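You operate a simulated robot arm through the tools that you are given. There is no shell and no other tool. Be economical: measure what you need, move in short steps, check, and stop when the job is done.

You run a simulated two-armed robot. Do the job below in one go: nothing can be reset, and whatever is moved stays where it is left.

TASK
Close the cooler door. Put the clear tube on the top of the steel table away on the top of the fill bench. Stack the green can labelled "lime" from the top of the test bench on top of the green can marked "kiwi". Stack the white box labelled "39" from the top of the test bench on top of the white box marked "57". Take the lamp cap card and leave it on the flat purple panel. Take the parcel on the top of the panel bench and put it away on the loading bench. Take the silver can from the top of the panel bench and put it in the inside of the silver good tray. The order is free. Set down upright: parcel, silver can.
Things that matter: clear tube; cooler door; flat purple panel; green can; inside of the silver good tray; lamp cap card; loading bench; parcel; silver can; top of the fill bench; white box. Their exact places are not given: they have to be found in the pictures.

Only the result counts: the job must be done as asked and must still hold three seconds after the hand-in. Knocking over, shifting, dropping, spilling or breaking anything else fails it. A push-on lid holds only when it is set on centred and level and pressed home; a screw cap is set on level and turned clockwise until tight.

THE ROBOT
Two 6-joint arms with two-finger parallel grippers on one trunk, on a base that drives. Base frame: it is fixed to the floor where the robot stands at the start and does not move with it; the origin is under the middle of the robot, x ahead of it, y to its left, z up. Units: cm, rad, N and s.
The left shoulder is at the start at [-6.6, 17.7, 85], the right one opposite. With the tool pointing down near the work surface each hand reaches from about 22 to 74 cm from the robot's upright axis, wherever it stands, measured 20 degrees to its own side. Places, roughly: clear tube (3x3x9 cm) [-520, -540, 80]; cooler door [120, -10, 90]; flat purple panel (13x17x2 cm) [-540, -330, 90]; green can [-575, -325, 100]; inside of the silver good tray (15x15 cm) [-550, -278, 86]; lamp cap card [-725, -200, 75]; loading bench [440, -100, 80]; parcel [-925, -125, 75]; silver can [-925, -100, 75]; top of the fill bench [-540, 440, 80]; white box [-550, -300, 100]. Payload 1.57 kg a hand.
Tool frame (each hand has its own): the origin (TCP) lies between the finger pads and is the grasp point; the fingertips stand 3 cm ahead of it; z points along the fingers, y is the line along which they close. The gripper opens to 8 cm. The fingers are 1.7 cm wide and 1.2 cm thick; the gripper's body (4 by 8.2 cm) begins 8 cm behind the TCP.
Orientation is told as [roll, pitch, yaw] about the base's x, y, z axes, in that order, counted from this pose: with the fingers straight down and closing along the base's y, the tool's x points along the base's -x, its y along +y and its z along -z.

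THE INTERFACE
- The arms move only by the tool step_arm. It takes "left_moves", "right_moves" or both (then of equal length, played together; a hand with none holds still); each is a list of rows, each a list of 7 numbers: the shift along the base's x, y, z in cm, then the turn, a rotation vector about the base's x, y, z in degrees, then the finger opening in cm, from 0 to 8. In form: [[dx, dy, dz, ax, ay, az, claw], ...]. A call has 1 to 20 rows; each row shifts and turns the commanded pose from where the row before left it. A row lasts 0.2 s, in which the tool goes at most 5 cm and 0.15 rad; a call with a longer step from one row to the next is refused whole, and so is a gripper value outside its range. Where a pose cannot be reached the arm comes as near as it can. A force on the tool above 40 N (or 10 N above the force at the start of the call, whichever is more), or a blocked arm, ends the call early, and 0.2 s more pass. The fingers move at their own pace (about 7.2 cm/s each) and stop on an object; they squeeze with about 32 N. The grip force told is the motor's: it shows also when the fingers shut on nothing. Time passes only in rows, and 0.2 s behind the last, so rows that do not move let the fingers close. The reply holds the time, the measured pose of the TCP, the force on the tool along the base axes, the opening and the grip force, in the units named above and with some noise, with the torque about the TCP (base axes, N m) and any sound that the robot's microphone picked up.
- Cameras (640 x 400 px; columns grow to the right, rows downward): "scene" is now at [4.6, -1.45, 159.25]; the picture's right is [-0.15, -0.99, 0.00], its down [-0.58, 0.09, -0.81] and it looks along [0.80, -0.12, -0.58] (base axes); focal length 282 px, centre (320, 200). "left" rides on the left gripper at [7.2, 0.7, -12.2] in its tool frame; the picture's right is [-0.09, 1.00, 0.00], its down [-0.84, -0.08, -0.54] and it looks along [-0.54, -0.05, 0.84] (tool axes); focal length 238 px, centre (320, 200). "right" rides on the right gripper at [7.2, -0.7, -12.2] in its tool frame; the picture's right is [0.09, 1.00, 0.00], its down [-0.84, 0.08, -0.54] and it looks along [-0.54, 0.05, 0.84] (tool axes); focal length 238 px, centre (320, 200).
- get_image(camera): a new picture of that camera. The clock stands still meanwhile.
- slide_trunk(by): slides the trunk up (or, below 0, down) by that many cm; the arms and the scene camera ride with it, the base frame stays. It gives what a move gives, with no picture.
- drive_base(legs): drives the robot by 1 to 6 legs, each [ahead, left, turn to the left] in cm, cm and rad, along the robot's own axes; the way and the turn of a leg run together, so that a leg with both is an arc; at most 150 cm and 3.142 rad a leg. The arms and the cameras ride along, it lands a little off, and it stops where it bumps. It gives what a move gives.
- aim_head(pan, tilt): turns the head with the scene camera to pan (to the left, within 2.496 rad either way) and tilt (down, from -0.506 to 1.204), counted from straight ahead of the robot. It gives what a move gives.
- point_at(camera, pixels): there is no depth. For up to 12 entries [column, row, z] of the newest picture of that camera ("zoom" is the newest enlarged one), the place [x, y] in the base frame at which the ray of that pixel passes the height z, good to about 0.2 cm. The clock stands still meanwhile.
- zoom(camera, box): a new picture of the part [left, top, right, bottom] of that camera's present view, enlarged. The clock stands still meanwhile.
- finish_job(): hands the job in; it is judged then, once.

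Keep the steps short. Do not move on a guess: measure, check each grasp and each placing, and mend mistakes. In all there are 131 turns and 154 pictures (those below and enlarged ones count). Leave the grippers open and the arms clear of the work at the hand-in unless told otherwise, and finish with a single line.

The tools are called after "Emit:" as name(argument=value, ...) on one line, values as JSON. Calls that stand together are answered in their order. step_arm: Moves the arms, as the interface text tells. Its arguments: {"type":"object","properties":{"left_moves":{"type":"array"},"right_moves":{"type":"array"}},"required":[]} The other tools are called the same way: slide_trunk (by) slides the trunk up or down; drive_base (legs) drives the base; aim_head (pan, tilt) turns the head that bears the scene camera; get_image (camera) takes a picture; point_at (camera, pixels) gives the place at which the rays of pixels pass given heights; zoom (camera, box) takes an enlarged picture of a part of a camera's view; finish_job () hands the job in.

At the start:

```text
time_s: 0.0
left_eef_pos: [46.54, 10.05, 127.14]
left_tool_rot: [0.0, 0.0, 0.0]
left_ft_force: [-0.3, 0.0, 0.2]
left_wrist_torque: [0.01, -0.01, -0.03]
left_width: 8.01
left_grasp_force: 0.0
right_eef_pos: [38.81, -29.39, 127.87]
right_tool_rot: [0.001, 0.0, 0.0]
right_ft_force: [0.6, 0.5, -1.0]
right_wrist_torque: [-0.01, 0.03, 0.0]
right_width: 8.0
right_grasp_force: 0.1
trunk travel left (down, up): [-29.1, 3.6]
robot x, y, heading: [-0.05, 0.13, 0.008]
head pan, tilt: [-0.148, 0.621]
```

scene: 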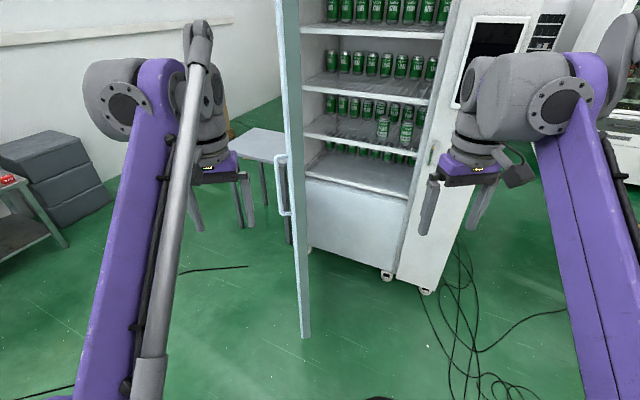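
right: 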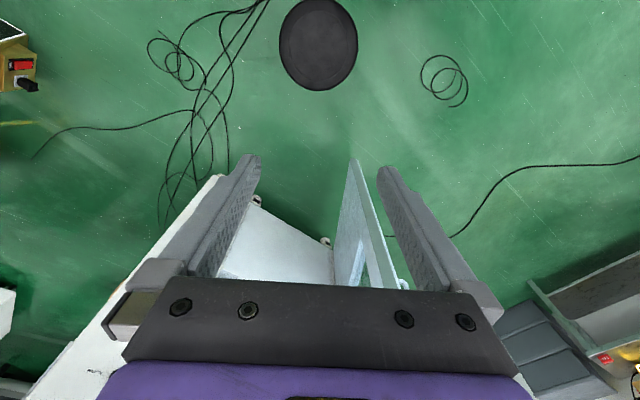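
left: 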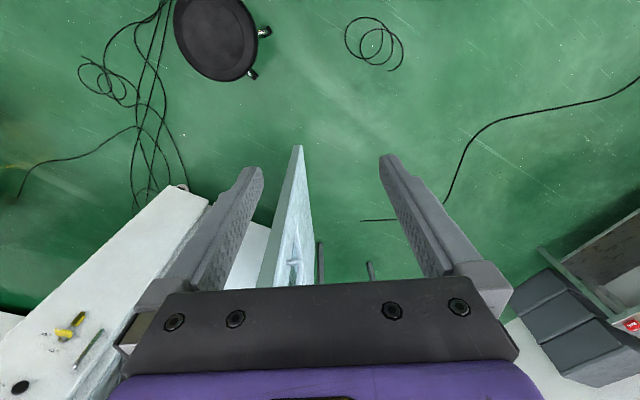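

The door stands open toward me, near bottom corner at (305,338), with the cooler's foot at (388,278). I'll measure these first.

Emit:
point_at(camera="scene", pixels=[[305, 338, 5], [305, 338, 15], [388, 280, 0], [428, 292, 0], [310, 250, 5], [283, 158, 90], [283, 158, 100], [290, 215, 80], [290, 215, 70], [305, 180, 70], [412, 198, 70], [398, 278, 10]])

Emit:
aim_head(pan=0, tilt=0.3)

Emit:
get_image(camera="scene")

```text
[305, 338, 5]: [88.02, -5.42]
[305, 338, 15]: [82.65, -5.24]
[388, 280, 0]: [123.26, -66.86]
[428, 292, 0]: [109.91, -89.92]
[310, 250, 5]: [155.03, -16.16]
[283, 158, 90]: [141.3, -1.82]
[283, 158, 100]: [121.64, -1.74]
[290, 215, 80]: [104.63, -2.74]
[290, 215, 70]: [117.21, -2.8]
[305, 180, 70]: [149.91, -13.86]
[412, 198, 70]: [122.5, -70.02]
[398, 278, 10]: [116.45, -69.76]
```

```text
time_s: 0.8
left_eef_pos: [46.53, 10.07, 127.12]
left_tool_rot: [0.0, 0.001, -0.001]
left_ft_force: [-0.5, 0.1, 0.8]
left_wrist_torque: [-0.02, 0.0, 0.0]
left_width: 8.0
left_grasp_force: 0.1
right_eef_pos: [38.88, -29.35, 127.93]
right_tool_rot: [0.0, 0.001, -0.001]
right_ft_force: [0.3, 0.6, -1.2]
right_wrist_torque: [0.02, -0.03, 0.0]
right_width: 8.01
right_grasp_force: 0.0
trunk travel left (down, up): [-29.1, 3.6]
robot x, y, heading: [-0.14, -0.2, -0.004]
head pan, tilt: [0.0, 0.3]
```

```text
150 pictures are left
```

scene: 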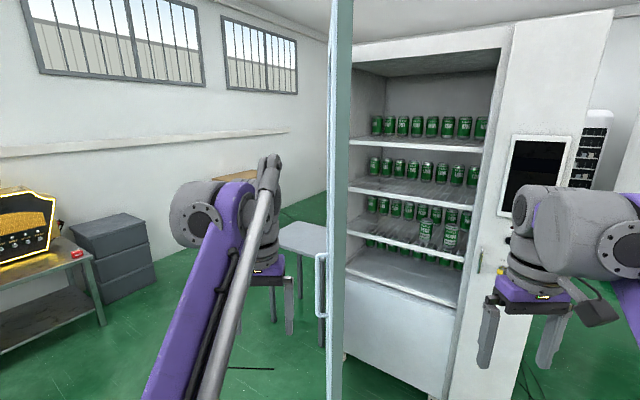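

The door swings about a hinge near (150,-14) and closes down to about (121,-69). I'll point the left hand forward with its fingers shut, ready to push the outer face.

Emit:
step_arm(left_moves=[[1.7, 0, 0, 0, -8.18, 0, 0], [1.7, 0, 0, 0, -8.18, 0, 0], [1.7, 0, 0, 0, -8.18, 0, 0], [1.7, 0, 0, 0, -8.18, 0, 0], [1.7, 0, 0, 0, -8.18, 0, 0], [1.7, 0, 0, 0, -8.18, 0, 0], [1.7, 0, 0, 0, -8.18, 0, 0], [1.7, 0, 0, 0, -8.18, 0, 0], [1.7, 0, 0, 0, -8.18, 0, 0], [1.7, 0, 0, 0, -8.18, 0, 0], [1.7, 0, 0, 0, -8.18, 0, 0]])

Emit:
drive_base(legs=[[31, 2, 0]])

Emit:
get_image(camera="scene")

```text
time_s: 3.2
left_eef_pos: [65.3, 10.08, 127.01]
left_tool_rot: [-1.163, -1.563, 1.162]
left_ft_force: [0.6, -1.1, 0.4]
left_wrist_torque: [0.02, 0.07, 0.0]
left_width: 0.0
left_grasp_force: 21.1
right_eef_pos: [38.94, -29.35, 127.91]
right_tool_rot: [0.001, 0.001, 0.0]
right_ft_force: [0.0, 0.1, 0.0]
right_wrist_torque: [0.02, -0.03, 0.0]
right_width: 8.03
right_grasp_force: 0.0
trunk travel left (down, up): [-29.1, 3.6]
robot x, y, heading: [0.04, 0.04, -0.004]
head pan, tilt: [0.0, 0.3]
```

```text
time_s: 4.2
left_eef_pos: [69.56, 10.26, 126.94]
left_tool_rot: [-0.126, -1.566, 0.126]
left_ft_force: [-0.1, 0.1, -1.2]
left_wrist_torque: [0.0, -0.06, 0.01]
left_width: 0.0
left_grasp_force: 20.6
right_eef_pos: [43.07, -29.03, 127.85]
right_tool_rot: [0.0, 0.003, 0.001]
right_ft_force: [0.4, 0.8, -0.1]
right_wrist_torque: [0.01, 0.04, 0.01]
right_width: 8.01
right_grasp_force: 0.0
trunk travel left (down, up): [-29.1, 3.6]
robot x, y, heading: [4.0, -0.24, 0.004]
head pan, tilt: [0.0, 0.3]
stopped in leg 1: the robot was blocked; the commanded pose is now the measured one
```

```text
149 pictures are left
```

scene: 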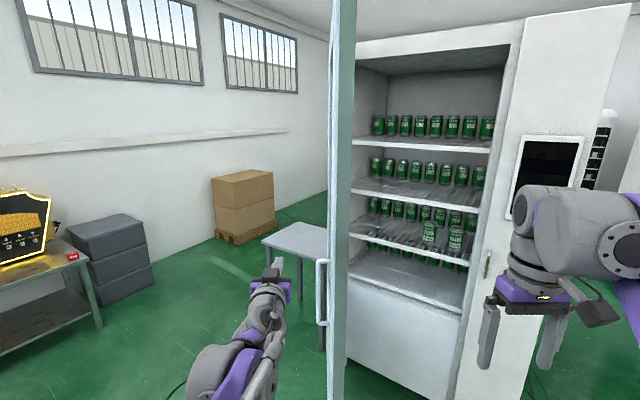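

The drive was blocked after 4 cm. The wrist pictures show a dark round thing, maybe a stool, just ahead on the right, so I'll look down.

Emit:
aim_head(pan=-0.5, tilt=1.2)

Emit:
get_image(camera="scene")

Emit:
get_image(camera="right")

```text
time_s: 5.4
left_eef_pos: [69.17, 10.26, 127.18]
left_tool_rot: [-0.328, -1.572, 0.326]
left_ft_force: [0.3, 0.2, 0.1]
left_wrist_torque: [0.01, -0.02, -0.02]
left_width: 0.02
left_grasp_force: 21.8
right_eef_pos: [42.66, -29.07, 128.03]
right_tool_rot: [0.002, 0.001, 0.001]
right_ft_force: [0.7, 0.6, 0.1]
right_wrist_torque: [-0.02, 0.02, -0.01]
right_width: 7.99
right_grasp_force: 0.0
trunk travel left (down, up): [-29.1, 3.6]
robot x, y, heading: [3.92, 0.31, -0.004]
head pan, tilt: [-0.499, 1.201]
```

```text
148 pictures are left
```

scene: 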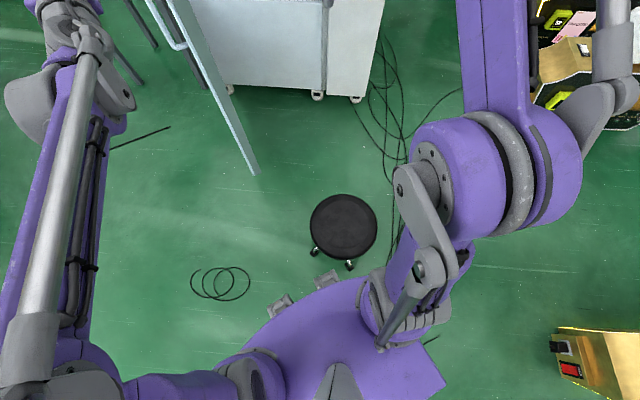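

```text
147 pictures are left
```

right: 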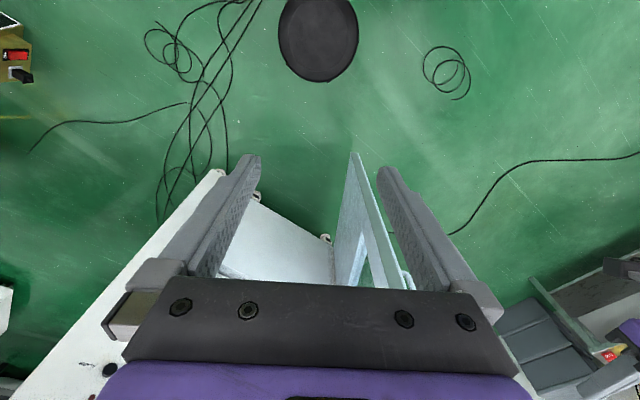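

A stool stands at (343,225), ahead to the right. I'll measure it and the door's tip.

Emit:
point_at(camera="scene", pixels=[[343, 225, 45], [310, 225, 45], [343, 257, 45], [377, 225, 45], [343, 195, 45], [350, 265, 0], [314, 253, 0], [256, 174, 5], [230, 90, 5], [322, 95, 0], [356, 98, 0]])

Emit:
point_at(camera="right", pixels=[[318, 35, 45], [278, 35, 45], [358, 35, 45], [318, 82, 45], [318, 35, 35]])

```text
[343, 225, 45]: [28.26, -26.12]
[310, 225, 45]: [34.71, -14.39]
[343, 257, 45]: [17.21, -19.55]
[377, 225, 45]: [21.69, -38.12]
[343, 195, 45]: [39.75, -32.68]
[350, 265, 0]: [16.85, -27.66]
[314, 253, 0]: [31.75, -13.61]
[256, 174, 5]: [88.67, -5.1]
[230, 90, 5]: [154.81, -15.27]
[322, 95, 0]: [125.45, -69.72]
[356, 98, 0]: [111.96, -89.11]
```

```text
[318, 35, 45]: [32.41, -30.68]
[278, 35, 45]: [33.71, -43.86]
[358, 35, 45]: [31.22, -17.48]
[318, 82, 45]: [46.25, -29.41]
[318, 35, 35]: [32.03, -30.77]
```

The stool's centre is at about (32,-31), so I'll pass it on the left. First I bring the left hand in line with the robot's middle and pull the right one back, then drive back, left and forward.

Emit:
step_arm(left_moves=[[-1, -3.4, 0, 0, 0, 0, 0], [-1, -3.4, 0, 0, 0, 0, 0], [-1, -3.4, 0, 0, 0, 0, 0]], right_moves=[[-3, 0, 0, 0, 0, 0, 8], [-3, 0, 0, 0, 0, 0, 8], [-2, 0, 0, 0, 0, 0, 8]])

Emit:
drive_base(legs=[[-6, 0, 0], [0, 18, 0], [40, 0, 0]])

Emit:
aim_head(pan=-0.2, tilt=0.7)

Emit:
get_image(camera="scene")

```text
time_s: 6.2
left_eef_pos: [65.96, 0.15, 127.4]
left_tool_rot: [1.641, -1.57, -1.643]
left_ft_force: [-0.2, 0.0, -0.8]
left_wrist_torque: [-0.02, 0.0, 0.03]
left_width: 0.0
left_grasp_force: 21.6
right_eef_pos: [34.54, -29.08, 128.07]
right_tool_rot: [0.0, 0.0, 0.0]
right_ft_force: [0.9, -0.9, 1.2]
right_wrist_torque: [0.01, 0.0, -0.02]
right_width: 8.01
right_grasp_force: 0.1
trunk travel left (down, up): [-29.1, 3.6]
robot x, y, heading: [3.92, 0.16, -0.003]
head pan, tilt: [-0.499, 1.201]
```

```text
time_s: 11.1
left_eef_pos: [100.52, 18.02, 127.35]
left_tool_rot: [-0.128, -1.571, 0.127]
left_ft_force: [-1.4, 0.7, 0.1]
left_wrist_torque: [0.0, 0.0, -0.01]
left_width: 0.01
left_grasp_force: 21.0
right_eef_pos: [68.95, -11.41, 128.1]
right_tool_rot: [-0.001, 0.001, -0.005]
right_ft_force: [-0.3, -1.4, 0.7]
right_wrist_torque: [-0.01, 0.0, 0.01]
right_width: 8.01
right_grasp_force: 0.1
trunk travel left (down, up): [-29.1, 3.6]
robot x, y, heading: [38.04, 18.52, -0.002]
head pan, tilt: [-0.499, 1.201]
```

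```text
time_s: 12.0
left_eef_pos: [100.45, 17.94, 127.44]
left_tool_rot: [0.099, -1.571, -0.101]
left_ft_force: [-0.2, 0.4, 0.5]
left_wrist_torque: [0.01, -0.04, -0.02]
left_width: 0.0
left_grasp_force: 21.7
right_eef_pos: [68.84, -11.44, 128.09]
right_tool_rot: [-0.001, 0.0, -0.004]
right_ft_force: [-0.7, 0.1, 0.3]
right_wrist_torque: [0.01, 0.02, -0.04]
right_width: 8.01
right_grasp_force: 0.1
trunk travel left (down, up): [-29.1, 3.6]
robot x, y, heading: [38.17, 18.16, 0.001]
head pan, tilt: [-0.201, 0.7]
```

```text
146 pictures are left
```

scene: 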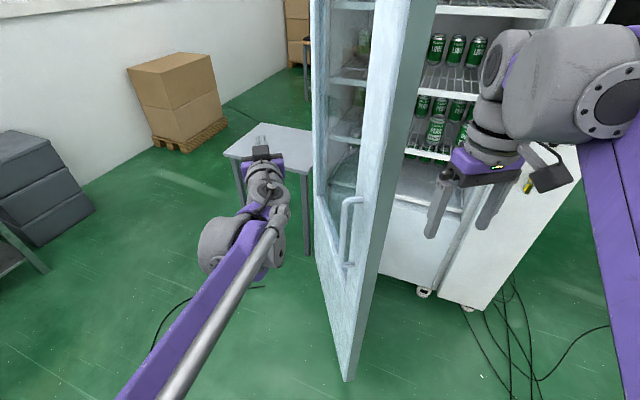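

The left hand is clear at the outer side of the door. Now I drive an arc that swings the hand onto the door and starts it closing.

Emit:
drive_base(legs=[[10.5, -0.8, -0.5], [14.9, 3.5, -0.3]])

Emit:
aim_head(pan=0, tilt=0.7)

Emit:
get_image(camera="scene")

```text
time_s: 14.8
left_eef_pos: [105.28, -36.12, 127.36]
left_tool_rot: [-0.432, -1.572, -0.367]
left_ft_force: [-0.2, 0.4, -0.6]
left_wrist_torque: [-0.03, -0.01, 0.03]
left_width: 0.0
left_grasp_force: 21.3
right_eef_pos: [62.31, -33.79, 127.92]
right_tool_rot: [0.0, 0.0, -0.799]
right_ft_force: [0.4, -0.4, -0.3]
right_wrist_torque: [-0.02, 0.0, -0.02]
right_width: 7.99
right_grasp_force: 0.0
trunk travel left (down, up): [-29.1, 3.6]
robot x, y, heading: [61.96, 8.34, -0.801]
head pan, tilt: [-0.201, 0.7]
```

```text
time_s: 15.6
left_eef_pos: [105.39, -36.12, 127.32]
left_tool_rot: [0.025, -1.57, -0.826]
left_ft_force: [0.7, 0.3, 0.3]
left_wrist_torque: [0.0, 0.02, -0.02]
left_width: 0.0
left_grasp_force: 21.3
right_eef_pos: [62.29, -33.9, 128.04]
right_tool_rot: [0.0, -0.001, -0.799]
right_ft_force: [-0.8, -0.1, 0.7]
right_wrist_torque: [0.02, 0.02, -0.01]
right_width: 7.99
right_grasp_force: 0.0
trunk travel left (down, up): [-29.1, 3.6]
robot x, y, heading: [61.97, 8.45, -0.796]
head pan, tilt: [0.0, 0.7]
```

```text
145 pictures are left
```

scene: 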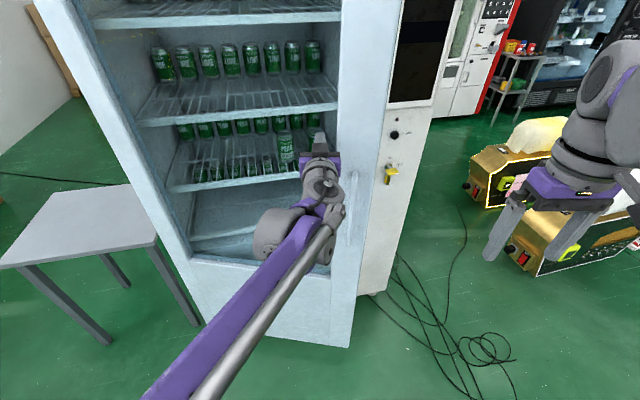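

The glass door is following. I'll push on along the arc until it shuts.

Emit:
drive_base(legs=[[14.2, -2.6, 0], [17, -0.3, 0.05]])

Emit:
get_image(camera="scene")

```text
time_s: 17.7
left_eef_pos: [121.84, -53.96, 127.13]
left_tool_rot: [-1.224, -1.567, 0.459]
left_ft_force: [-0.3, -0.3, -0.2]
left_wrist_torque: [0.01, 0.0, 0.01]
left_width: 0.0
left_grasp_force: 21.4
right_eef_pos: [79.57, -53.62, 128.09]
right_tool_rot: [0.001, 0.0, -0.763]
right_ft_force: [0.2, -0.1, -0.1]
right_wrist_torque: [0.0, 0.0, -0.01]
right_width: 8.0
right_grasp_force: 0.1
trunk travel left (down, up): [-29.1, 3.6]
robot x, y, heading: [77.66, -11.24, -0.763]
head pan, tilt: [0.0, 0.7]
stopped in leg 2: the force on the tool passed its limit at 169 N (the readings are from after the stop); the commanded pose is now the measured one
```

```text
144 pictures are left
```

scene: 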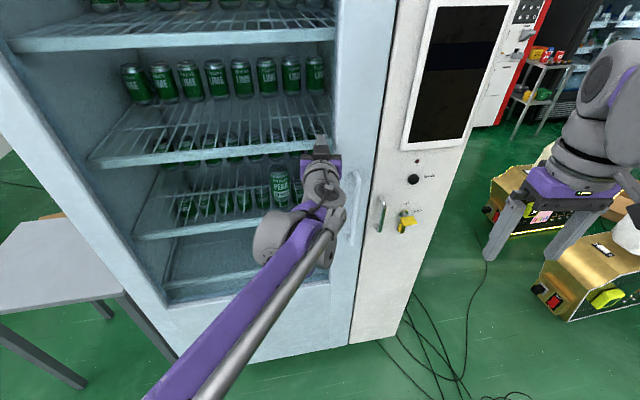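

The force stop at 169 N suggests the door is home. I'll back off and look.

Emit:
drive_base(legs=[[-20, 8, 0]])

Emit:
aim_head(pan=0.1, tilt=0.5)

Emit:
get_image(camera="scene")

```text
time_s: 19.4
left_eef_pos: [112.64, -34.27, 127.23]
left_tool_rot: [-1.153, -1.568, 0.384]
left_ft_force: [0.3, 1.4, 0.3]
left_wrist_torque: [0.01, -0.01, 0.02]
left_width: 0.0
left_grasp_force: 21.3
right_eef_pos: [70.27, -33.87, 128.1]
right_tool_rot: [0.001, -0.001, -0.766]
right_ft_force: [-0.1, -0.1, 0.1]
right_wrist_torque: [-0.03, 0.02, -0.02]
right_width: 8.0
right_grasp_force: 0.1
trunk travel left (down, up): [-29.1, 3.6]
robot x, y, heading: [68.63, 8.73, -0.767]
head pan, tilt: [0.0, 0.7]
```

```text
time_s: 20.1
left_eef_pos: [112.73, -34.22, 127.19]
left_tool_rot: [-1.224, -1.566, 0.456]
left_ft_force: [-0.8, 0.3, -0.6]
left_wrist_torque: [0.0, 0.02, -0.05]
left_width: 0.0
left_grasp_force: 21.2
right_eef_pos: [70.24, -33.67, 128.04]
right_tool_rot: [0.002, 0.0, -0.767]
right_ft_force: [-0.3, 0.7, 0.7]
right_wrist_torque: [-0.02, 0.0, -0.02]
right_width: 7.98
right_grasp_force: 0.0
trunk travel left (down, up): [-29.1, 3.6]
robot x, y, heading: [68.39, 8.83, -0.766]
head pan, tilt: [0.099, 0.499]
```

```text
143 pictures are left
```

scene: 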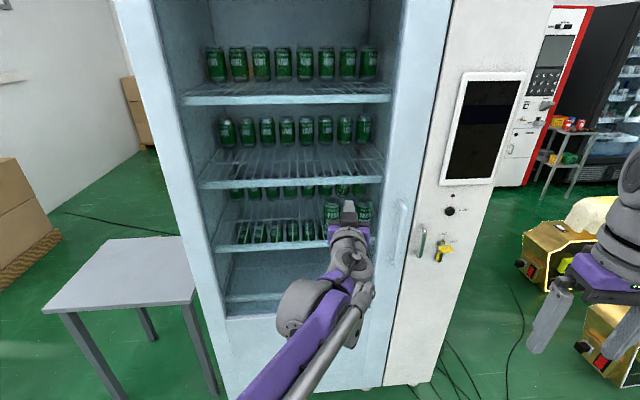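

The door looks flush with the panel at (395,300). I'll zoom in on the seam.

Emit:
zoom(camera="scene", box=[340, 180, 460, 400])

Emit:
aim_head(pan=-1.7, tilt=0.25)

Emit:
get_image(camera="scene")

Emit:
aim_head(pan=2.4, tilt=0.25)

Emit:
get_image(camera="scene")

```text
1.82 times, centred on (400, 290) of scene
```

zoom: 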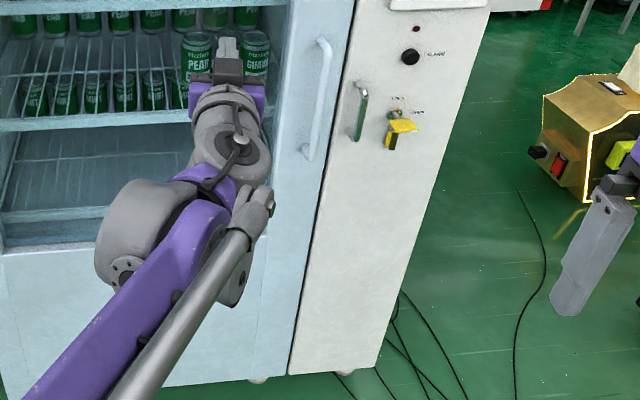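

```text
time_s: 21.9
left_eef_pos: [112.65, -34.13, 127.19]
left_tool_rot: [-1.184, -1.567, 0.412]
left_ft_force: [-1.3, 0.5, 0.2]
left_wrist_torque: [-0.01, -0.01, -0.02]
left_width: 0.01
left_grasp_force: 21.7
right_eef_pos: [70.18, -33.86, 127.99]
right_tool_rot: [0.0, 0.0, -0.767]
right_ft_force: [0.6, 0.3, -0.3]
right_wrist_torque: [-0.01, 0.01, 0.0]
right_width: 7.99
right_grasp_force: 0.1
trunk travel left (down, up): [-29.1, 3.6]
robot x, y, heading: [68.34, 8.86, -0.769]
head pan, tilt: [-1.7, 0.25]
```

```text
141 pictures are left
```

scene: 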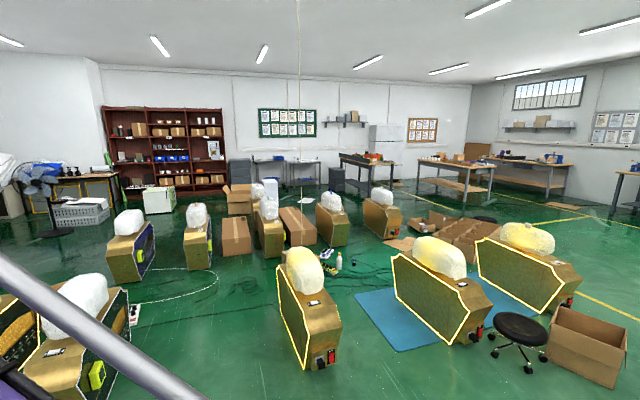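

```text
time_s: 25.3
left_eef_pos: [112.76, -34.21, 127.22]
left_tool_rot: [-1.179, -1.568, 0.409]
left_ft_force: [-0.5, -0.9, 0.2]
left_wrist_torque: [-0.01, 0.0, 0.0]
left_width: 0.0
left_grasp_force: 21.2
right_eef_pos: [70.16, -33.86, 128.05]
right_tool_rot: [0.0, 0.0, -0.766]
right_ft_force: [0.8, -1.0, 0.7]
right_wrist_torque: [-0.02, -0.01, -0.01]
right_width: 7.97
right_grasp_force: 0.1
trunk travel left (down, up): [-29.1, 3.6]
robot x, y, heading: [68.47, 9.06, -0.769]
head pan, tilt: [2.4, 0.25]
```

```text
140 pictures are left
```

scene: 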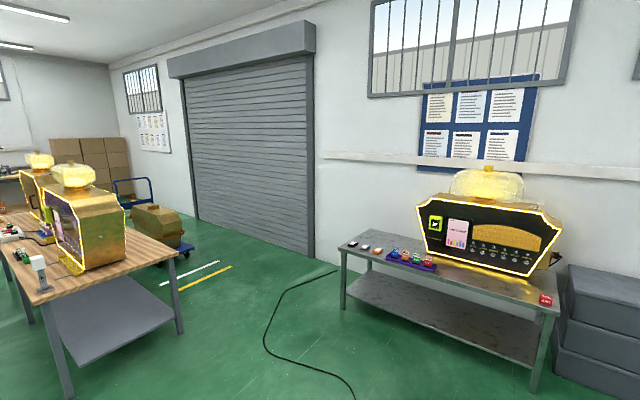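

The door's seam is shut. I'll bring the left arm back to a compact pose with fingers down, then measure the hall for driving.

Emit:
step_arm(left_moves=[[-0.81, 2.3, 0, 5.68, 5.89, 0, 8], [-0.81, 2.3, 0, 5.68, 5.89, 0, 8], [-0.81, 2.3, 0, 5.68, 5.89, 0, 8], [-0.81, 2.3, 0, 5.68, 5.89, 0, 8], [-0.81, 2.3, 0, 5.68, 5.89, 0, 8], [-0.81, 2.3, 0, 5.68, 5.89, 0, 8], [-0.81, 2.3, 0, 5.68, 5.89, 0, 8], [-0.81, 2.3, 0, 5.68, 5.89, 0, 8], [-0.81, 2.3, 0, 5.68, 5.89, 0, 8], [-0.81, 2.3, 0, 5.68, 5.89, 0, 8], [-0.81, 2.3, 0, 5.68, 5.89, 0, 8]])

Emit:
aim_head(pan=-2.3, tilt=0.35)

Emit:
get_image(camera="scene")

```text
time_s: 27.7
left_eef_pos: [103.6, -8.88, 126.99]
left_tool_rot: [-0.002, 0.004, -0.765]
left_ft_force: [-0.5, -0.3, 0.3]
left_wrist_torque: [0.02, 0.03, -0.01]
left_width: 8.0
left_grasp_force: 0.1
right_eef_pos: [70.35, -33.78, 127.93]
right_tool_rot: [0.0, 0.0, -0.764]
right_ft_force: [0.4, -0.2, 0.0]
right_wrist_torque: [-0.02, -0.01, 0.0]
right_width: 7.99
right_grasp_force: 0.0
trunk travel left (down, up): [-29.1, 3.6]
robot x, y, heading: [68.14, 9.13, -0.765]
head pan, tilt: [2.4, 0.25]
```

```text
time_s: 31.4
left_eef_pos: [103.63, -8.87, 127.04]
left_tool_rot: [-0.004, 0.0, -0.765]
left_ft_force: [-0.1, 0.3, -0.5]
left_wrist_torque: [0.04, 0.01, -0.03]
left_width: 8.01
left_grasp_force: 0.1
right_eef_pos: [70.23, -33.93, 128.02]
right_tool_rot: [0.002, -0.001, -0.766]
right_ft_force: [0.1, 0.3, 0.1]
right_wrist_torque: [-0.01, 0.01, 0.02]
right_width: 8.0
right_grasp_force: 0.1
trunk travel left (down, up): [-29.1, 3.6]
robot x, y, heading: [68.11, 8.95, -0.769]
head pan, tilt: [-2.3, 0.351]
```

```text
139 pictures are left
```

scene: 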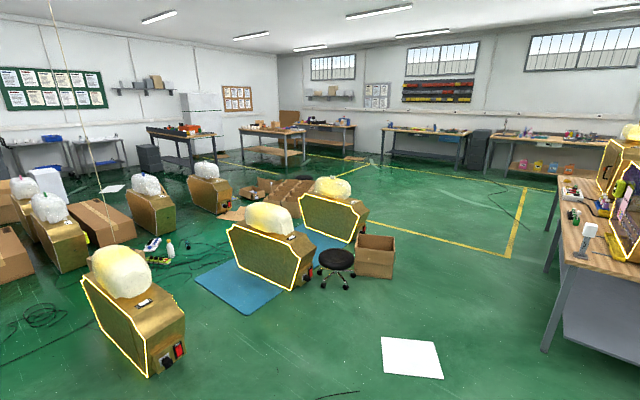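

This view looks toward -x. I'll measure bench feet and floor obstacles.

Emit:
point_at(camera="scene", pixels=[[193, 173, 0], [222, 163, 0], [285, 168, 0], [307, 162, 0], [352, 155, 0], [380, 164, 0], [455, 169, 0], [487, 173, 0], [544, 350, 0], [393, 278, 0], [355, 258, 0], [512, 257, 0]])

Emit:
point_at(camera="scene", pixels=[[337, 270, 45], [310, 275, 0], [230, 210, 0], [170, 235, 0], [130, 245, 0], [78, 268, 0], [150, 375, 0], [190, 330, 0], [250, 315, 0], [110, 190, 0], [300, 205, 0], [280, 130, 90]])

Emit:
zoom(camera="scene", box=[120, 90, 400, 265])

```text
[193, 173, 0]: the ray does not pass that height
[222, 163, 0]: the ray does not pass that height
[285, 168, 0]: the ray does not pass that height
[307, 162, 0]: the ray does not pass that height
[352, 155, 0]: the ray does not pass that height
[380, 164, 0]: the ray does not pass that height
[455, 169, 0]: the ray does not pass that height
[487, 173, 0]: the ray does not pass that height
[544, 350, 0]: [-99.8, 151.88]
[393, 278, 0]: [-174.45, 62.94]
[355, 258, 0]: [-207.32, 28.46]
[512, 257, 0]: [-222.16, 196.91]
```

```text
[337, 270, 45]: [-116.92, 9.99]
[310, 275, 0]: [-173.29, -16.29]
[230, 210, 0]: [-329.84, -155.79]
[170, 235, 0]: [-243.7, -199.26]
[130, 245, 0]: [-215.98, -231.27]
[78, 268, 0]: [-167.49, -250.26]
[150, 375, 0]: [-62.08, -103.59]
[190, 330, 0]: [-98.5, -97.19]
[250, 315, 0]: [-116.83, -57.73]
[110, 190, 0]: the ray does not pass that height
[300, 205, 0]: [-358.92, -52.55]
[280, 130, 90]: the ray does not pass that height
```

```text
2.29 times, centred on (260, 178) of scene
```

zoom: 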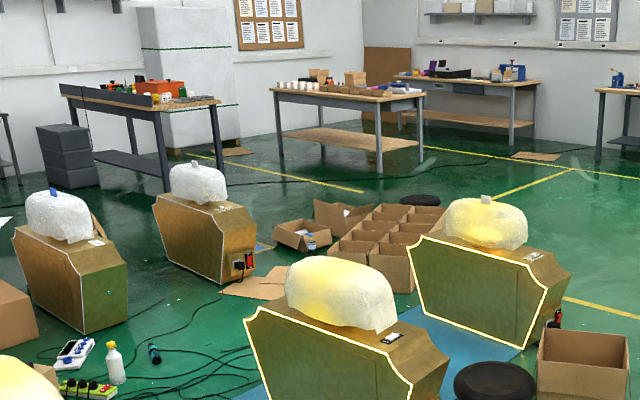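

The reading limit is a few metres. My own geometry puts the test bench near (-520,-316), the card bench near (-690,-190) and the panel bench behind that. There is a free lane at y≈105 between the box (-174,63) and the wooden bench foot (-100,152), so I'll drive it.

Emit:
drive_base(legs=[[0, 0, 3.066], [132, 0, 0], [0, 0, 0.845], [150, 0, 0], [130, 0, 0]])

Emit:
aim_head(pan=0.5, tilt=0.35)

Emit:
get_image(camera="scene")

```text
time_s: 60.5
left_eef_pos: [-335.48, 92.84, 127.03]
left_tool_rot: [-0.003, 0.002, -3.131]
left_ft_force: [1.1, -0.3, 0.3]
left_wrist_torque: [0.02, 0.01, 0.03]
left_width: 8.01
left_grasp_force: 0.1
right_eef_pos: [-329.08, 134.07, 128.02]
right_tool_rot: [0.0, 0.001, -3.134]
right_ft_force: [-0.5, 0.6, -0.2]
right_wrist_torque: [-0.04, 0.01, 0.0]
right_width: 7.99
right_grasp_force: 0.1
trunk travel left (down, up): [-29.1, 3.6]
robot x, y, heading: [-298.15, 104.86, -3.135]
head pan, tilt: [-2.3, 0.351]
```

```text
time_s: 62.9
left_eef_pos: [-335.53, 92.87, 127.07]
left_tool_rot: [-0.005, 0.002, -3.131]
left_ft_force: [0.3, -0.2, 0.2]
left_wrist_torque: [0.01, 0.02, -0.02]
left_width: 8.02
left_grasp_force: 0.0
right_eef_pos: [-329.08, 134.04, 127.95]
right_tool_rot: [0.001, 0.001, -3.135]
right_ft_force: [0.5, -1.1, -0.3]
right_wrist_torque: [-0.01, 0.02, 0.0]
right_width: 8.0
right_grasp_force: 0.0
trunk travel left (down, up): [-29.1, 3.6]
robot x, y, heading: [-298.12, 104.7, -3.134]
head pan, tilt: [0.499, 0.351]
```

```text
137 pictures are left
```

scene: 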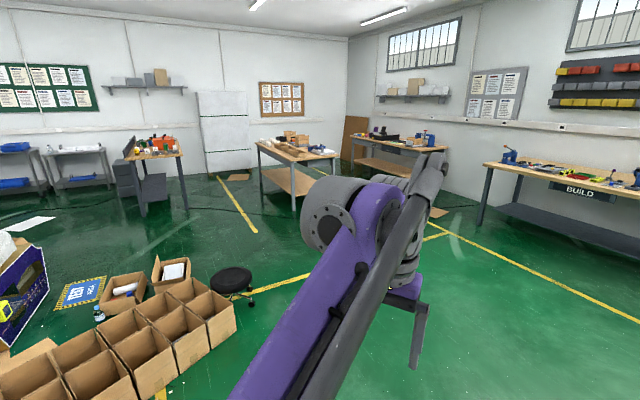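

Clear floor here. I'll zoom in on the test bench at (155,150) and the card bench at (295,160).

Emit:
zoom(camera="scene", box=[240, 110, 460, 230])

Emit:
zoom(camera="scene", box=[0, 110, 220, 230])

```text
2.91 times, centred on (350, 170) of scene
```

zoom: 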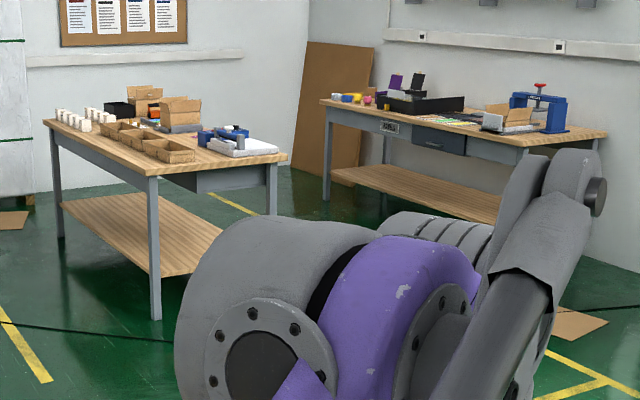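

```text
2.91 times, centred on (110, 170) of scene
```

zoom: 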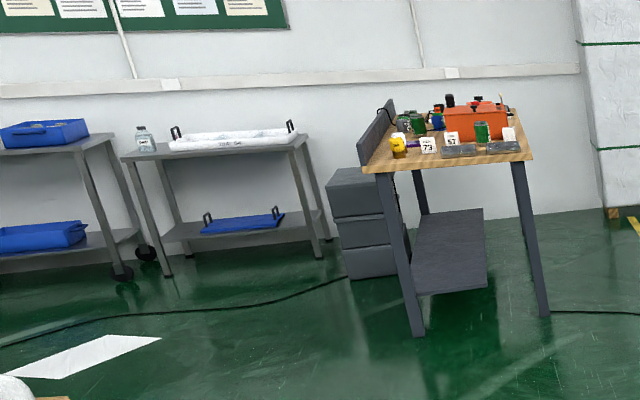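

Both benches are in view, and the test bench has its board on the +x side. I'll drive around the stool near (-450,-55) to the card bench's long side.

Emit:
drive_base(legs=[[101, 12, 0], [101, 12, 0], [0, 0, 1.345], [138, 0, 0], [138, 0, 0], [0, 0, -1.76]])

Emit:
aim_head(pan=0, tilt=0.5)

Emit:
get_image(camera="scene")

```text
time_s: 93.6
left_eef_pos: [-605.97, -184.17, 126.96]
left_tool_rot: [-0.004, 0.001, 2.748]
left_ft_force: [0.1, 0.3, -0.6]
left_wrist_torque: [-0.04, -0.01, -0.01]
left_width: 8.0
left_grasp_force: 0.0
right_eef_pos: [-583.84, -149.0, 128.07]
right_tool_rot: [-0.002, 0.0, 2.745]
right_ft_force: [0.7, -0.2, -0.1]
right_wrist_torque: [-0.01, 0.01, -0.02]
right_width: 8.01
right_grasp_force: 0.0
trunk travel left (down, up): [-29.1, 3.6]
robot x, y, heading: [-566.58, -187.73, 2.745]
head pan, tilt: [0.499, 0.351]
```

```text
time_s: 94.5
left_eef_pos: [-606.0, -184.21, 126.98]
left_tool_rot: [-0.004, 0.002, 2.748]
left_ft_force: [0.1, 0.7, -0.3]
left_wrist_torque: [-0.02, -0.01, 0.0]
left_width: 7.99
left_grasp_force: 0.1
right_eef_pos: [-583.85, -148.95, 128.0]
right_tool_rot: [0.001, 0.001, 2.744]
right_ft_force: [-0.1, -0.2, -0.6]
right_wrist_torque: [0.01, 0.02, 0.0]
right_width: 7.99
right_grasp_force: 0.1
trunk travel left (down, up): [-29.1, 3.6]
robot x, y, heading: [-566.77, -188.07, 2.744]
head pan, tilt: [0.0, 0.499]
```

```text
134 pictures are left
```

scene: 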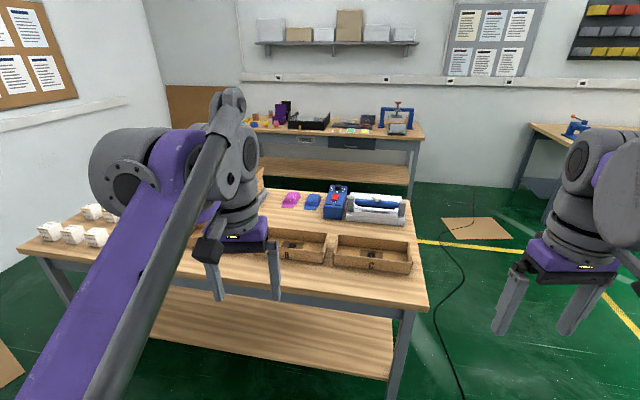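

The card bench is in front of me. I'll measure its edges and zoom in on its top.

Emit:
point_at(camera="scene", pixels=[[427, 303, 75], [408, 197, 75], [20, 245, 75], [290, 200, 75], [313, 202, 75], [375, 210, 75], [70, 235, 77], [373, 255, 77], [300, 245, 77]])

Emit:
zoom(camera="scene", box=[240, 170, 440, 310])

Emit:
get_image(camera="left")

```text
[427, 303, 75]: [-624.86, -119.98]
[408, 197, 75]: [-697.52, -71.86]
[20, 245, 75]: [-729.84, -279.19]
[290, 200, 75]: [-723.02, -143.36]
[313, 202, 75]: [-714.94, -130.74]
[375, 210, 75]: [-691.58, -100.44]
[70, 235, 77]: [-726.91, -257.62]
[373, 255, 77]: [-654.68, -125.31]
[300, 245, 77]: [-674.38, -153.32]
```

```text
2.86 times, centred on (340, 240) of scene
```

zoom: 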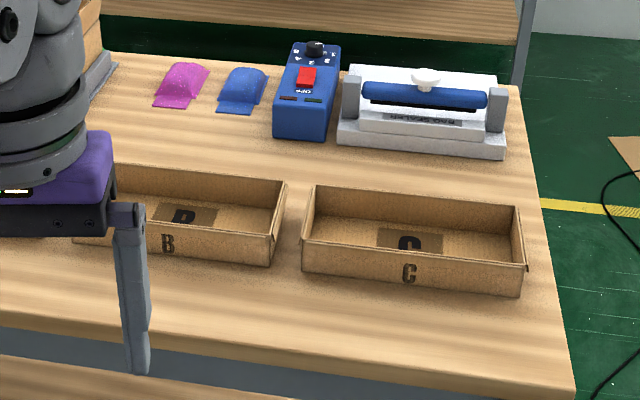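

```text
132 pictures are left
```

left: 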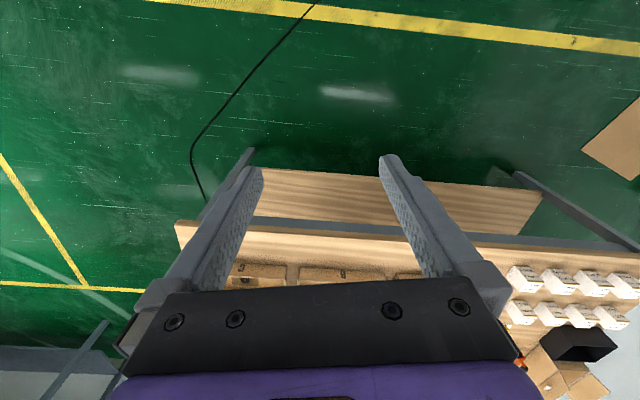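

The card must lie behind my left arm, further along this bench. I'll shift left along the long edge and look again.

Emit:
drive_base(legs=[[0, 87, 0], [52, 0, -0.18]])

Emit:
aim_head(pan=0, tilt=0.7)

Emit:
get_image(camera="scene")

Emit:
get_image(camera="right")

```text
time_s: 105.3
left_eef_pos: [-685.13, -233.31, 127.0]
left_tool_rot: [-0.004, 0.002, 2.566]
left_ft_force: [-0.1, 0.1, -0.4]
left_wrist_torque: [0.03, -0.03, 0.01]
left_width: 8.0
left_grasp_force: 0.0
right_eef_pos: [-656.86, -202.69, 127.94]
right_tool_rot: [0.002, 0.0, 2.563]
right_ft_force: [0.3, -0.5, -0.2]
right_wrist_torque: [0.03, 0.01, 0.01]
right_width: 8.01
right_grasp_force: 0.0
trunk travel left (down, up): [-29.1, 3.6]
robot x, y, heading: [-647.58, -244.21, 2.563]
head pan, tilt: [0.0, 0.499]
```

```text
time_s: 106.0
left_eef_pos: [-685.11, -233.34, 127.03]
left_tool_rot: [-0.004, 0.002, 2.565]
left_ft_force: [-0.3, 0.3, -0.3]
left_wrist_torque: [-0.02, -0.04, 0.0]
left_width: 8.02
left_grasp_force: 0.1
right_eef_pos: [-656.9, -202.67, 128.0]
right_tool_rot: [0.001, 0.0, 2.562]
right_ft_force: [-0.8, -0.3, 0.1]
right_wrist_torque: [-0.03, 0.03, 0.0]
right_width: 7.99
right_grasp_force: 0.0
trunk travel left (down, up): [-29.1, 3.6]
robot x, y, heading: [-647.12, -244.26, 2.564]
head pan, tilt: [0.0, 0.7]
```

```text
131 pictures are left
```

scene: 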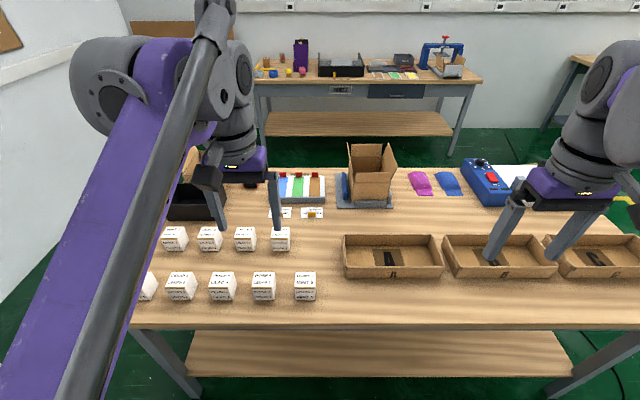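

```text
130 pictures are left
```

right: 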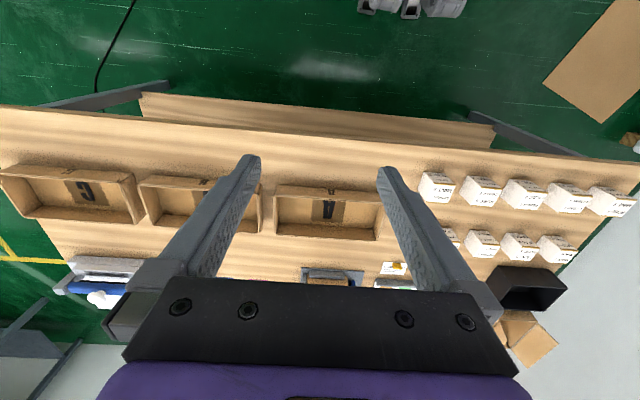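

Small cards lie at (312,212) and (280,212). I'll zoom in on them and measure.

Emit:
zoom(camera="scene", box=[230, 160, 350, 310])

Emit:
point_at(camera="scene", pixels=[[312, 212, 75], [280, 212, 75], [300, 212, 75], [324, 212, 75], [312, 207, 75], [312, 218, 75], [320, 329, 75], [305, 298, 75]])

```text
2.67 times, centred on (290, 235) of scene
```

zoom: 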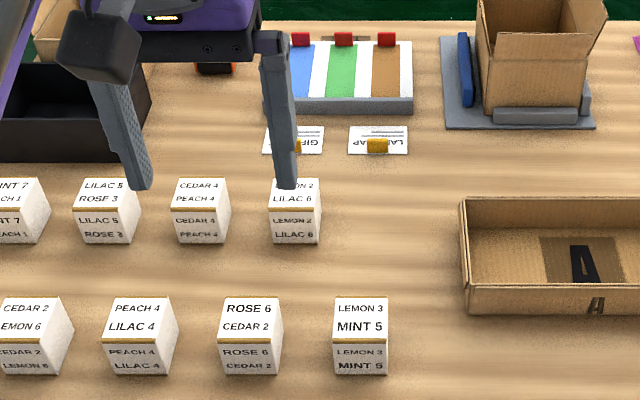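

```text
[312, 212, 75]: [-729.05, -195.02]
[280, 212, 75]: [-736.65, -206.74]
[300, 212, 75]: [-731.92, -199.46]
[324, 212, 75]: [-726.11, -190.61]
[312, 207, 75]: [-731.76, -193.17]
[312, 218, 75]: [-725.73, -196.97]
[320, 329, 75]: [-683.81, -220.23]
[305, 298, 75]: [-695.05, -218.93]
```

The "LAMP CAP" card, with a yellow tab, is at (-729,-195), and my robot is too far off. I'll drive closer to the edge.

Emit:
drive_base(legs=[[21, -10, 0]])

```text
time_s: 107.8
left_eef_pos: [-697.28, -213.66, 126.94]
left_tool_rot: [-0.005, 0.002, 2.566]
left_ft_force: [-0.4, 0.1, 0.0]
left_wrist_torque: [0.02, 0.01, -0.01]
left_width: 8.0
left_grasp_force: 0.1
right_eef_pos: [-669.09, -182.99, 128.01]
right_tool_rot: [0.0, 0.0, 2.562]
right_ft_force: [-0.2, 0.9, 0.2]
right_wrist_torque: [-0.03, -0.01, 0.0]
right_width: 8.03
right_grasp_force: 0.1
trunk travel left (down, up): [-29.1, 3.6]
robot x, y, heading: [-659.3, -224.21, 2.564]
head pan, tilt: [0.0, 0.7]
```

I was not blocked, and the card is now 74 ahead. I'll bring the left hand over toward it for a look.

Emit:
step_arm(left_moves=[[-3, 2, -3.5, 0, 0, 0, 6], [-3, 2, -3.5, 0, 0, 0, 6], [-3, 2, -3.5, 0, 0, 0, 6], [-3, 2, -3.5, 0, 0, 0, 6], [-3, 2, -3.5, 0, 0, 0, 6], [-3, 2, -3.5, 0, 0, 0, 6], [-3, 2, -3.5, 0, 0, 0, 6]])

Emit:
get_image(camera="left")

Emit:
zoom(camera="scene", box=[240, 180, 400, 300])

```text
refused: row 1 steps farther than a row can; nothing moved
```

```text
128 pictures are left
```

left: 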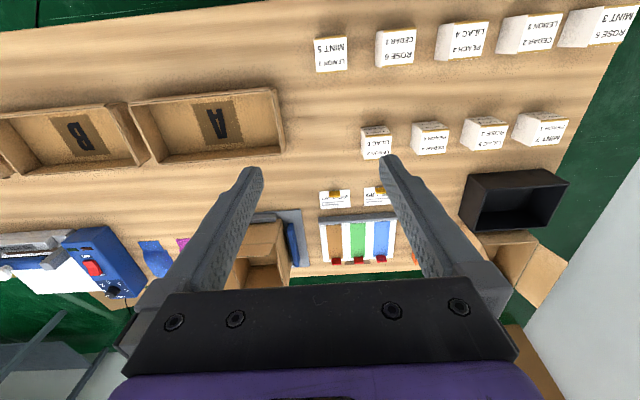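

```text
3.33 times, centred on (320, 240) of scene
```

zoom: 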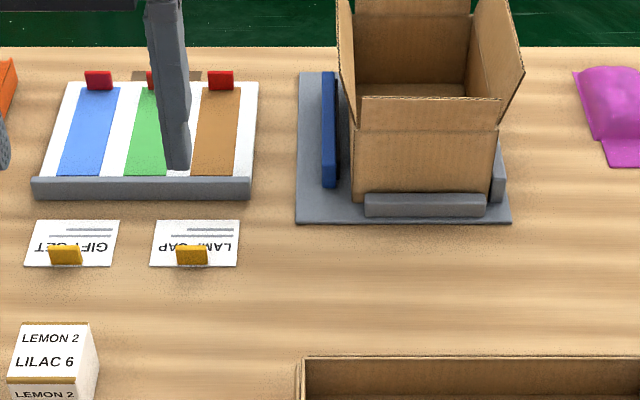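

The steps were a touch long. The yellow tab stands upright and thin along my forward line. I'll turn right by 0.5 rad to bring the left shoulder nearer, then measure the tab.

Emit:
drive_base(legs=[[0, 0, -0.5]])

Emit:
aim_head(pan=0.5, tilt=0.75)

Emit:
zoom(camera="scene", box=[220, 160, 420, 300])

```text
time_s: 109.6
left_eef_pos: [-687.51, -196.74, 127.06]
left_tool_rot: [-0.003, 0.002, 2.065]
left_ft_force: [-0.4, -0.2, -0.1]
left_wrist_torque: [0.01, 0.0, 0.0]
left_width: 8.0
left_grasp_force: 0.1
right_eef_pos: [-648.05, -183.37, 128.01]
right_tool_rot: [0.001, 0.0, 2.061]
right_ft_force: [-0.4, -0.3, 0.3]
right_wrist_torque: [0.01, 0.02, -0.01]
right_width: 7.98
right_grasp_force: 0.1
trunk travel left (down, up): [-29.1, 3.6]
robot x, y, heading: [-659.22, -224.04, 2.061]
head pan, tilt: [0.0, 0.7]
```

```text
time_s: 110.5
left_eef_pos: [-687.49, -196.74, 127.01]
left_tool_rot: [-0.005, 0.001, 2.064]
left_ft_force: [-0.2, -0.2, -0.1]
left_wrist_torque: [-0.02, -0.01, 0.01]
left_width: 7.99
left_grasp_force: 0.1
right_eef_pos: [-648.12, -183.39, 128.05]
right_tool_rot: [-0.001, -0.001, 2.061]
right_ft_force: [-0.7, -0.1, -0.9]
right_wrist_torque: [0.01, -0.01, -0.01]
right_width: 7.99
right_grasp_force: 0.0
trunk travel left (down, up): [-29.1, 3.6]
robot x, y, heading: [-659.65, -224.52, 2.061]
head pan, tilt: [0.499, 0.75]
```

```text
2.86 times, centred on (320, 230) of scene
```

zoom: 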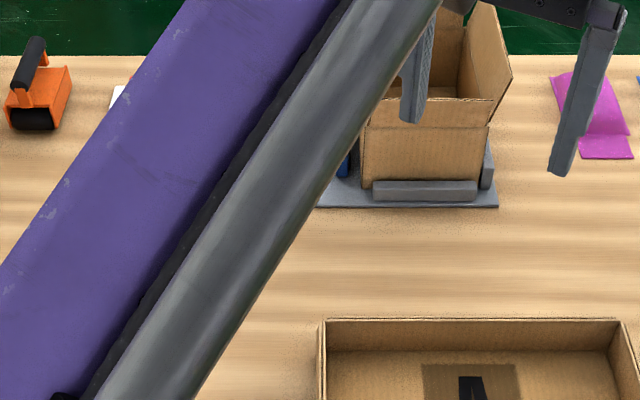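

My arm hides the card, so I'll use the wrist camera. I turn the hand so its fingers close across the thin tab and move it above (-725,-196).

Emit:
step_arm(left_moves=[[-3.7, 0.0, -2.2, 0, 0, -7.7, 5], [-3.7, 0.0, -2.2, 0, 0, -7.7, 5], [-3.7, 0.1, -2.2, 0, 0, -7.7, 5], [-3.7, 0.0, -2.2, 0, 0, -7.7, 5], [-3.7, 0.1, -2.2, 0, 0, -7.7, 5], [-3.7, 0.0, -2.2, 0, 0, -7.7, 5], [-3.7, 0.1, -2.2, 0, 0, -7.7, 5], [-3.7, 0.0, -2.2, 0, 0, -7.7, 5], [-3.7, 0.1, -2.2, 0, 0, 0, 5], [-3.7, 0.0, -2.2, 0, 0, 0, 5], [0, 0, -3, 0, 0, 0, 5], [0, 0, -3, 0, 0, 0, 5], [0, 0, -3, 0, 0, 0, 5]])

Emit:
get_image(camera="left")

```text
time_s: 113.3
left_eef_pos: [-724.56, -196.18, 95.9]
left_tool_rot: [-0.002, 0.003, 0.989]
left_ft_force: [0.2, 0.2, 0.0]
left_wrist_torque: [0.01, 0.0, 0.02]
left_width: 5.01
left_grasp_force: 0.0
right_eef_pos: [-648.2, -183.32, 127.97]
right_tool_rot: [-0.001, 0.001, 2.062]
right_ft_force: [-0.1, -0.4, -0.1]
right_wrist_torque: [0.0, 0.0, 0.02]
right_width: 8.01
right_grasp_force: 0.0
trunk travel left (down, up): [-29.1, 3.6]
robot x, y, heading: [-659.65, -224.54, 2.061]
head pan, tilt: [0.499, 0.75]
```

```text
125 pictures are left
```

left: 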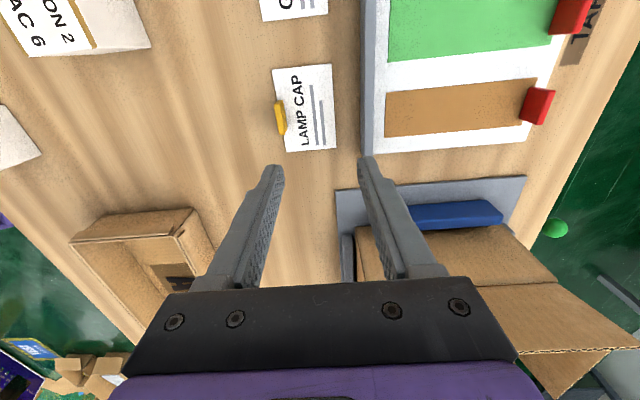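

The tab is at (280,118). I'll measure it.

Emit:
point_at(camera="left", pixels=[[279, 103, 76], [282, 132, 76], [279, 103, 77], [282, 132, 77], [274, 68, 75], [331, 65, 75], [337, 148, 75], [288, 152, 75]])

Emit:
zoom(camera="left", box=[240, 50, 360, 170])

```text
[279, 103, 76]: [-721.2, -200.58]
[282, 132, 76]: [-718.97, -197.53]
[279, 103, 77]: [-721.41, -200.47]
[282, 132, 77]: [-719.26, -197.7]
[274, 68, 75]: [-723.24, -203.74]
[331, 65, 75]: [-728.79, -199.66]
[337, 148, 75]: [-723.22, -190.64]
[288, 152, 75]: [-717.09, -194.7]
```

```text
3.33 times, centred on (300, 110) of left
```

zoom: 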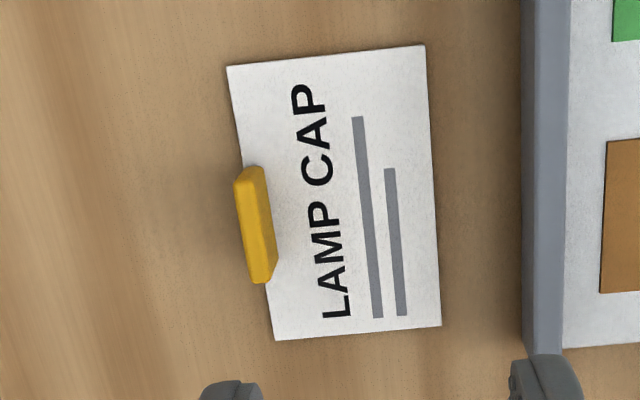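

Comparing both cameras, the bench top is really near z≈80.5. I'll read the tab again at that height.

Emit:
point_at(camera="left", pixels=[[277, 104, 82], [281, 132, 82], [285, 117, 80.5], [273, 118, 82], [274, 68, 80.5], [331, 65, 80.5], [337, 148, 80.5], [288, 152, 80.5], [365, 120, 82.5]])

```text
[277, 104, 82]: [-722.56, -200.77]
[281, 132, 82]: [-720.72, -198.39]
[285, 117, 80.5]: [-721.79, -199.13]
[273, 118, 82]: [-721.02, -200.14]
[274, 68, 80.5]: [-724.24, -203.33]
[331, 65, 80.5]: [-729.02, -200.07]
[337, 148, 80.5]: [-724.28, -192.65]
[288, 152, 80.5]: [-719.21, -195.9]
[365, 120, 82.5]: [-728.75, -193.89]
```

Tab centre is (-721.6,-199.5), turned about 4° from my hand. I move over it and go most of the way down.

Emit:
step_arm(left_moves=[[1.5, -1.65, -1, 0, 0, -2, 4], [1.5, -1.65, -1, 0, 0, -2, 4], [0, 0, -2.5, 0, 0, 0, 4], [0, 0, -2.5, 0, 0, 0, 4]])

Emit:
get_image(camera="left")

```text
time_s: 114.3
left_eef_pos: [-721.57, -199.61, 89.01]
left_tool_rot: [-0.002, 0.001, 0.92]
left_ft_force: [-0.2, 0.6, -0.1]
left_wrist_torque: [0.04, -0.02, -0.03]
left_width: 3.98
left_grasp_force: 0.0
right_eef_pos: [-648.17, -183.49, 128.0]
right_tool_rot: [0.0, 0.0, 2.061]
right_ft_force: [0.7, -0.6, 0.1]
right_wrist_torque: [0.03, 0.0, 0.03]
right_width: 8.0
right_grasp_force: 0.1
trunk travel left (down, up): [-29.1, 3.6]
robot x, y, heading: [-659.54, -224.3, 2.062]
head pan, tilt: [0.499, 0.75]
```

```text
123 pictures are left
```

left: 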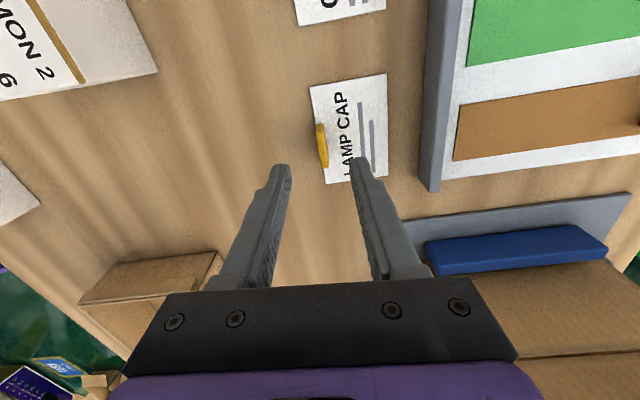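

The tab at (322,145) sits where the grasp line falls, (320,149). I go down and close.

Emit:
step_arm(left_moves=[[0, 0, -2, 0, 0, 0, 4], [0, 0, -2, 0, 0, 0, 4], [0, 0, -1.2, 0, 0, 0, 4], [0, 0, 0, 0, 0, 0, 4]])

Emit:
get_image(camera="left")

```text
time_s: 115.3
left_eef_pos: [-721.61, -199.65, 83.82]
left_tool_rot: [-0.003, 0.002, 0.92]
left_ft_force: [0.7, -0.1, -1.0]
left_wrist_torque: [-0.04, 0.02, -0.02]
left_width: 3.99
left_grasp_force: 0.1
right_eef_pos: [-648.17, -183.43, 127.95]
right_tool_rot: [0.0, 0.0, 2.063]
right_ft_force: [-0.8, -0.3, -0.1]
right_wrist_torque: [0.0, 0.01, 0.03]
right_width: 7.99
right_grasp_force: 0.0
trunk travel left (down, up): [-29.1, 3.6]
robot x, y, heading: [-659.64, -224.45, 2.06]
head pan, tilt: [0.499, 0.75]
```

```text
122 pictures are left
```

left: 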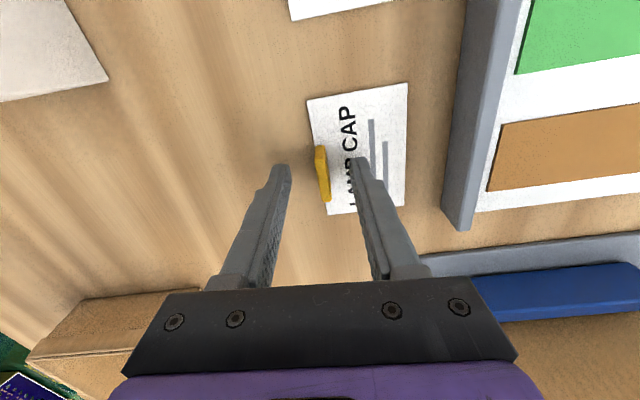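

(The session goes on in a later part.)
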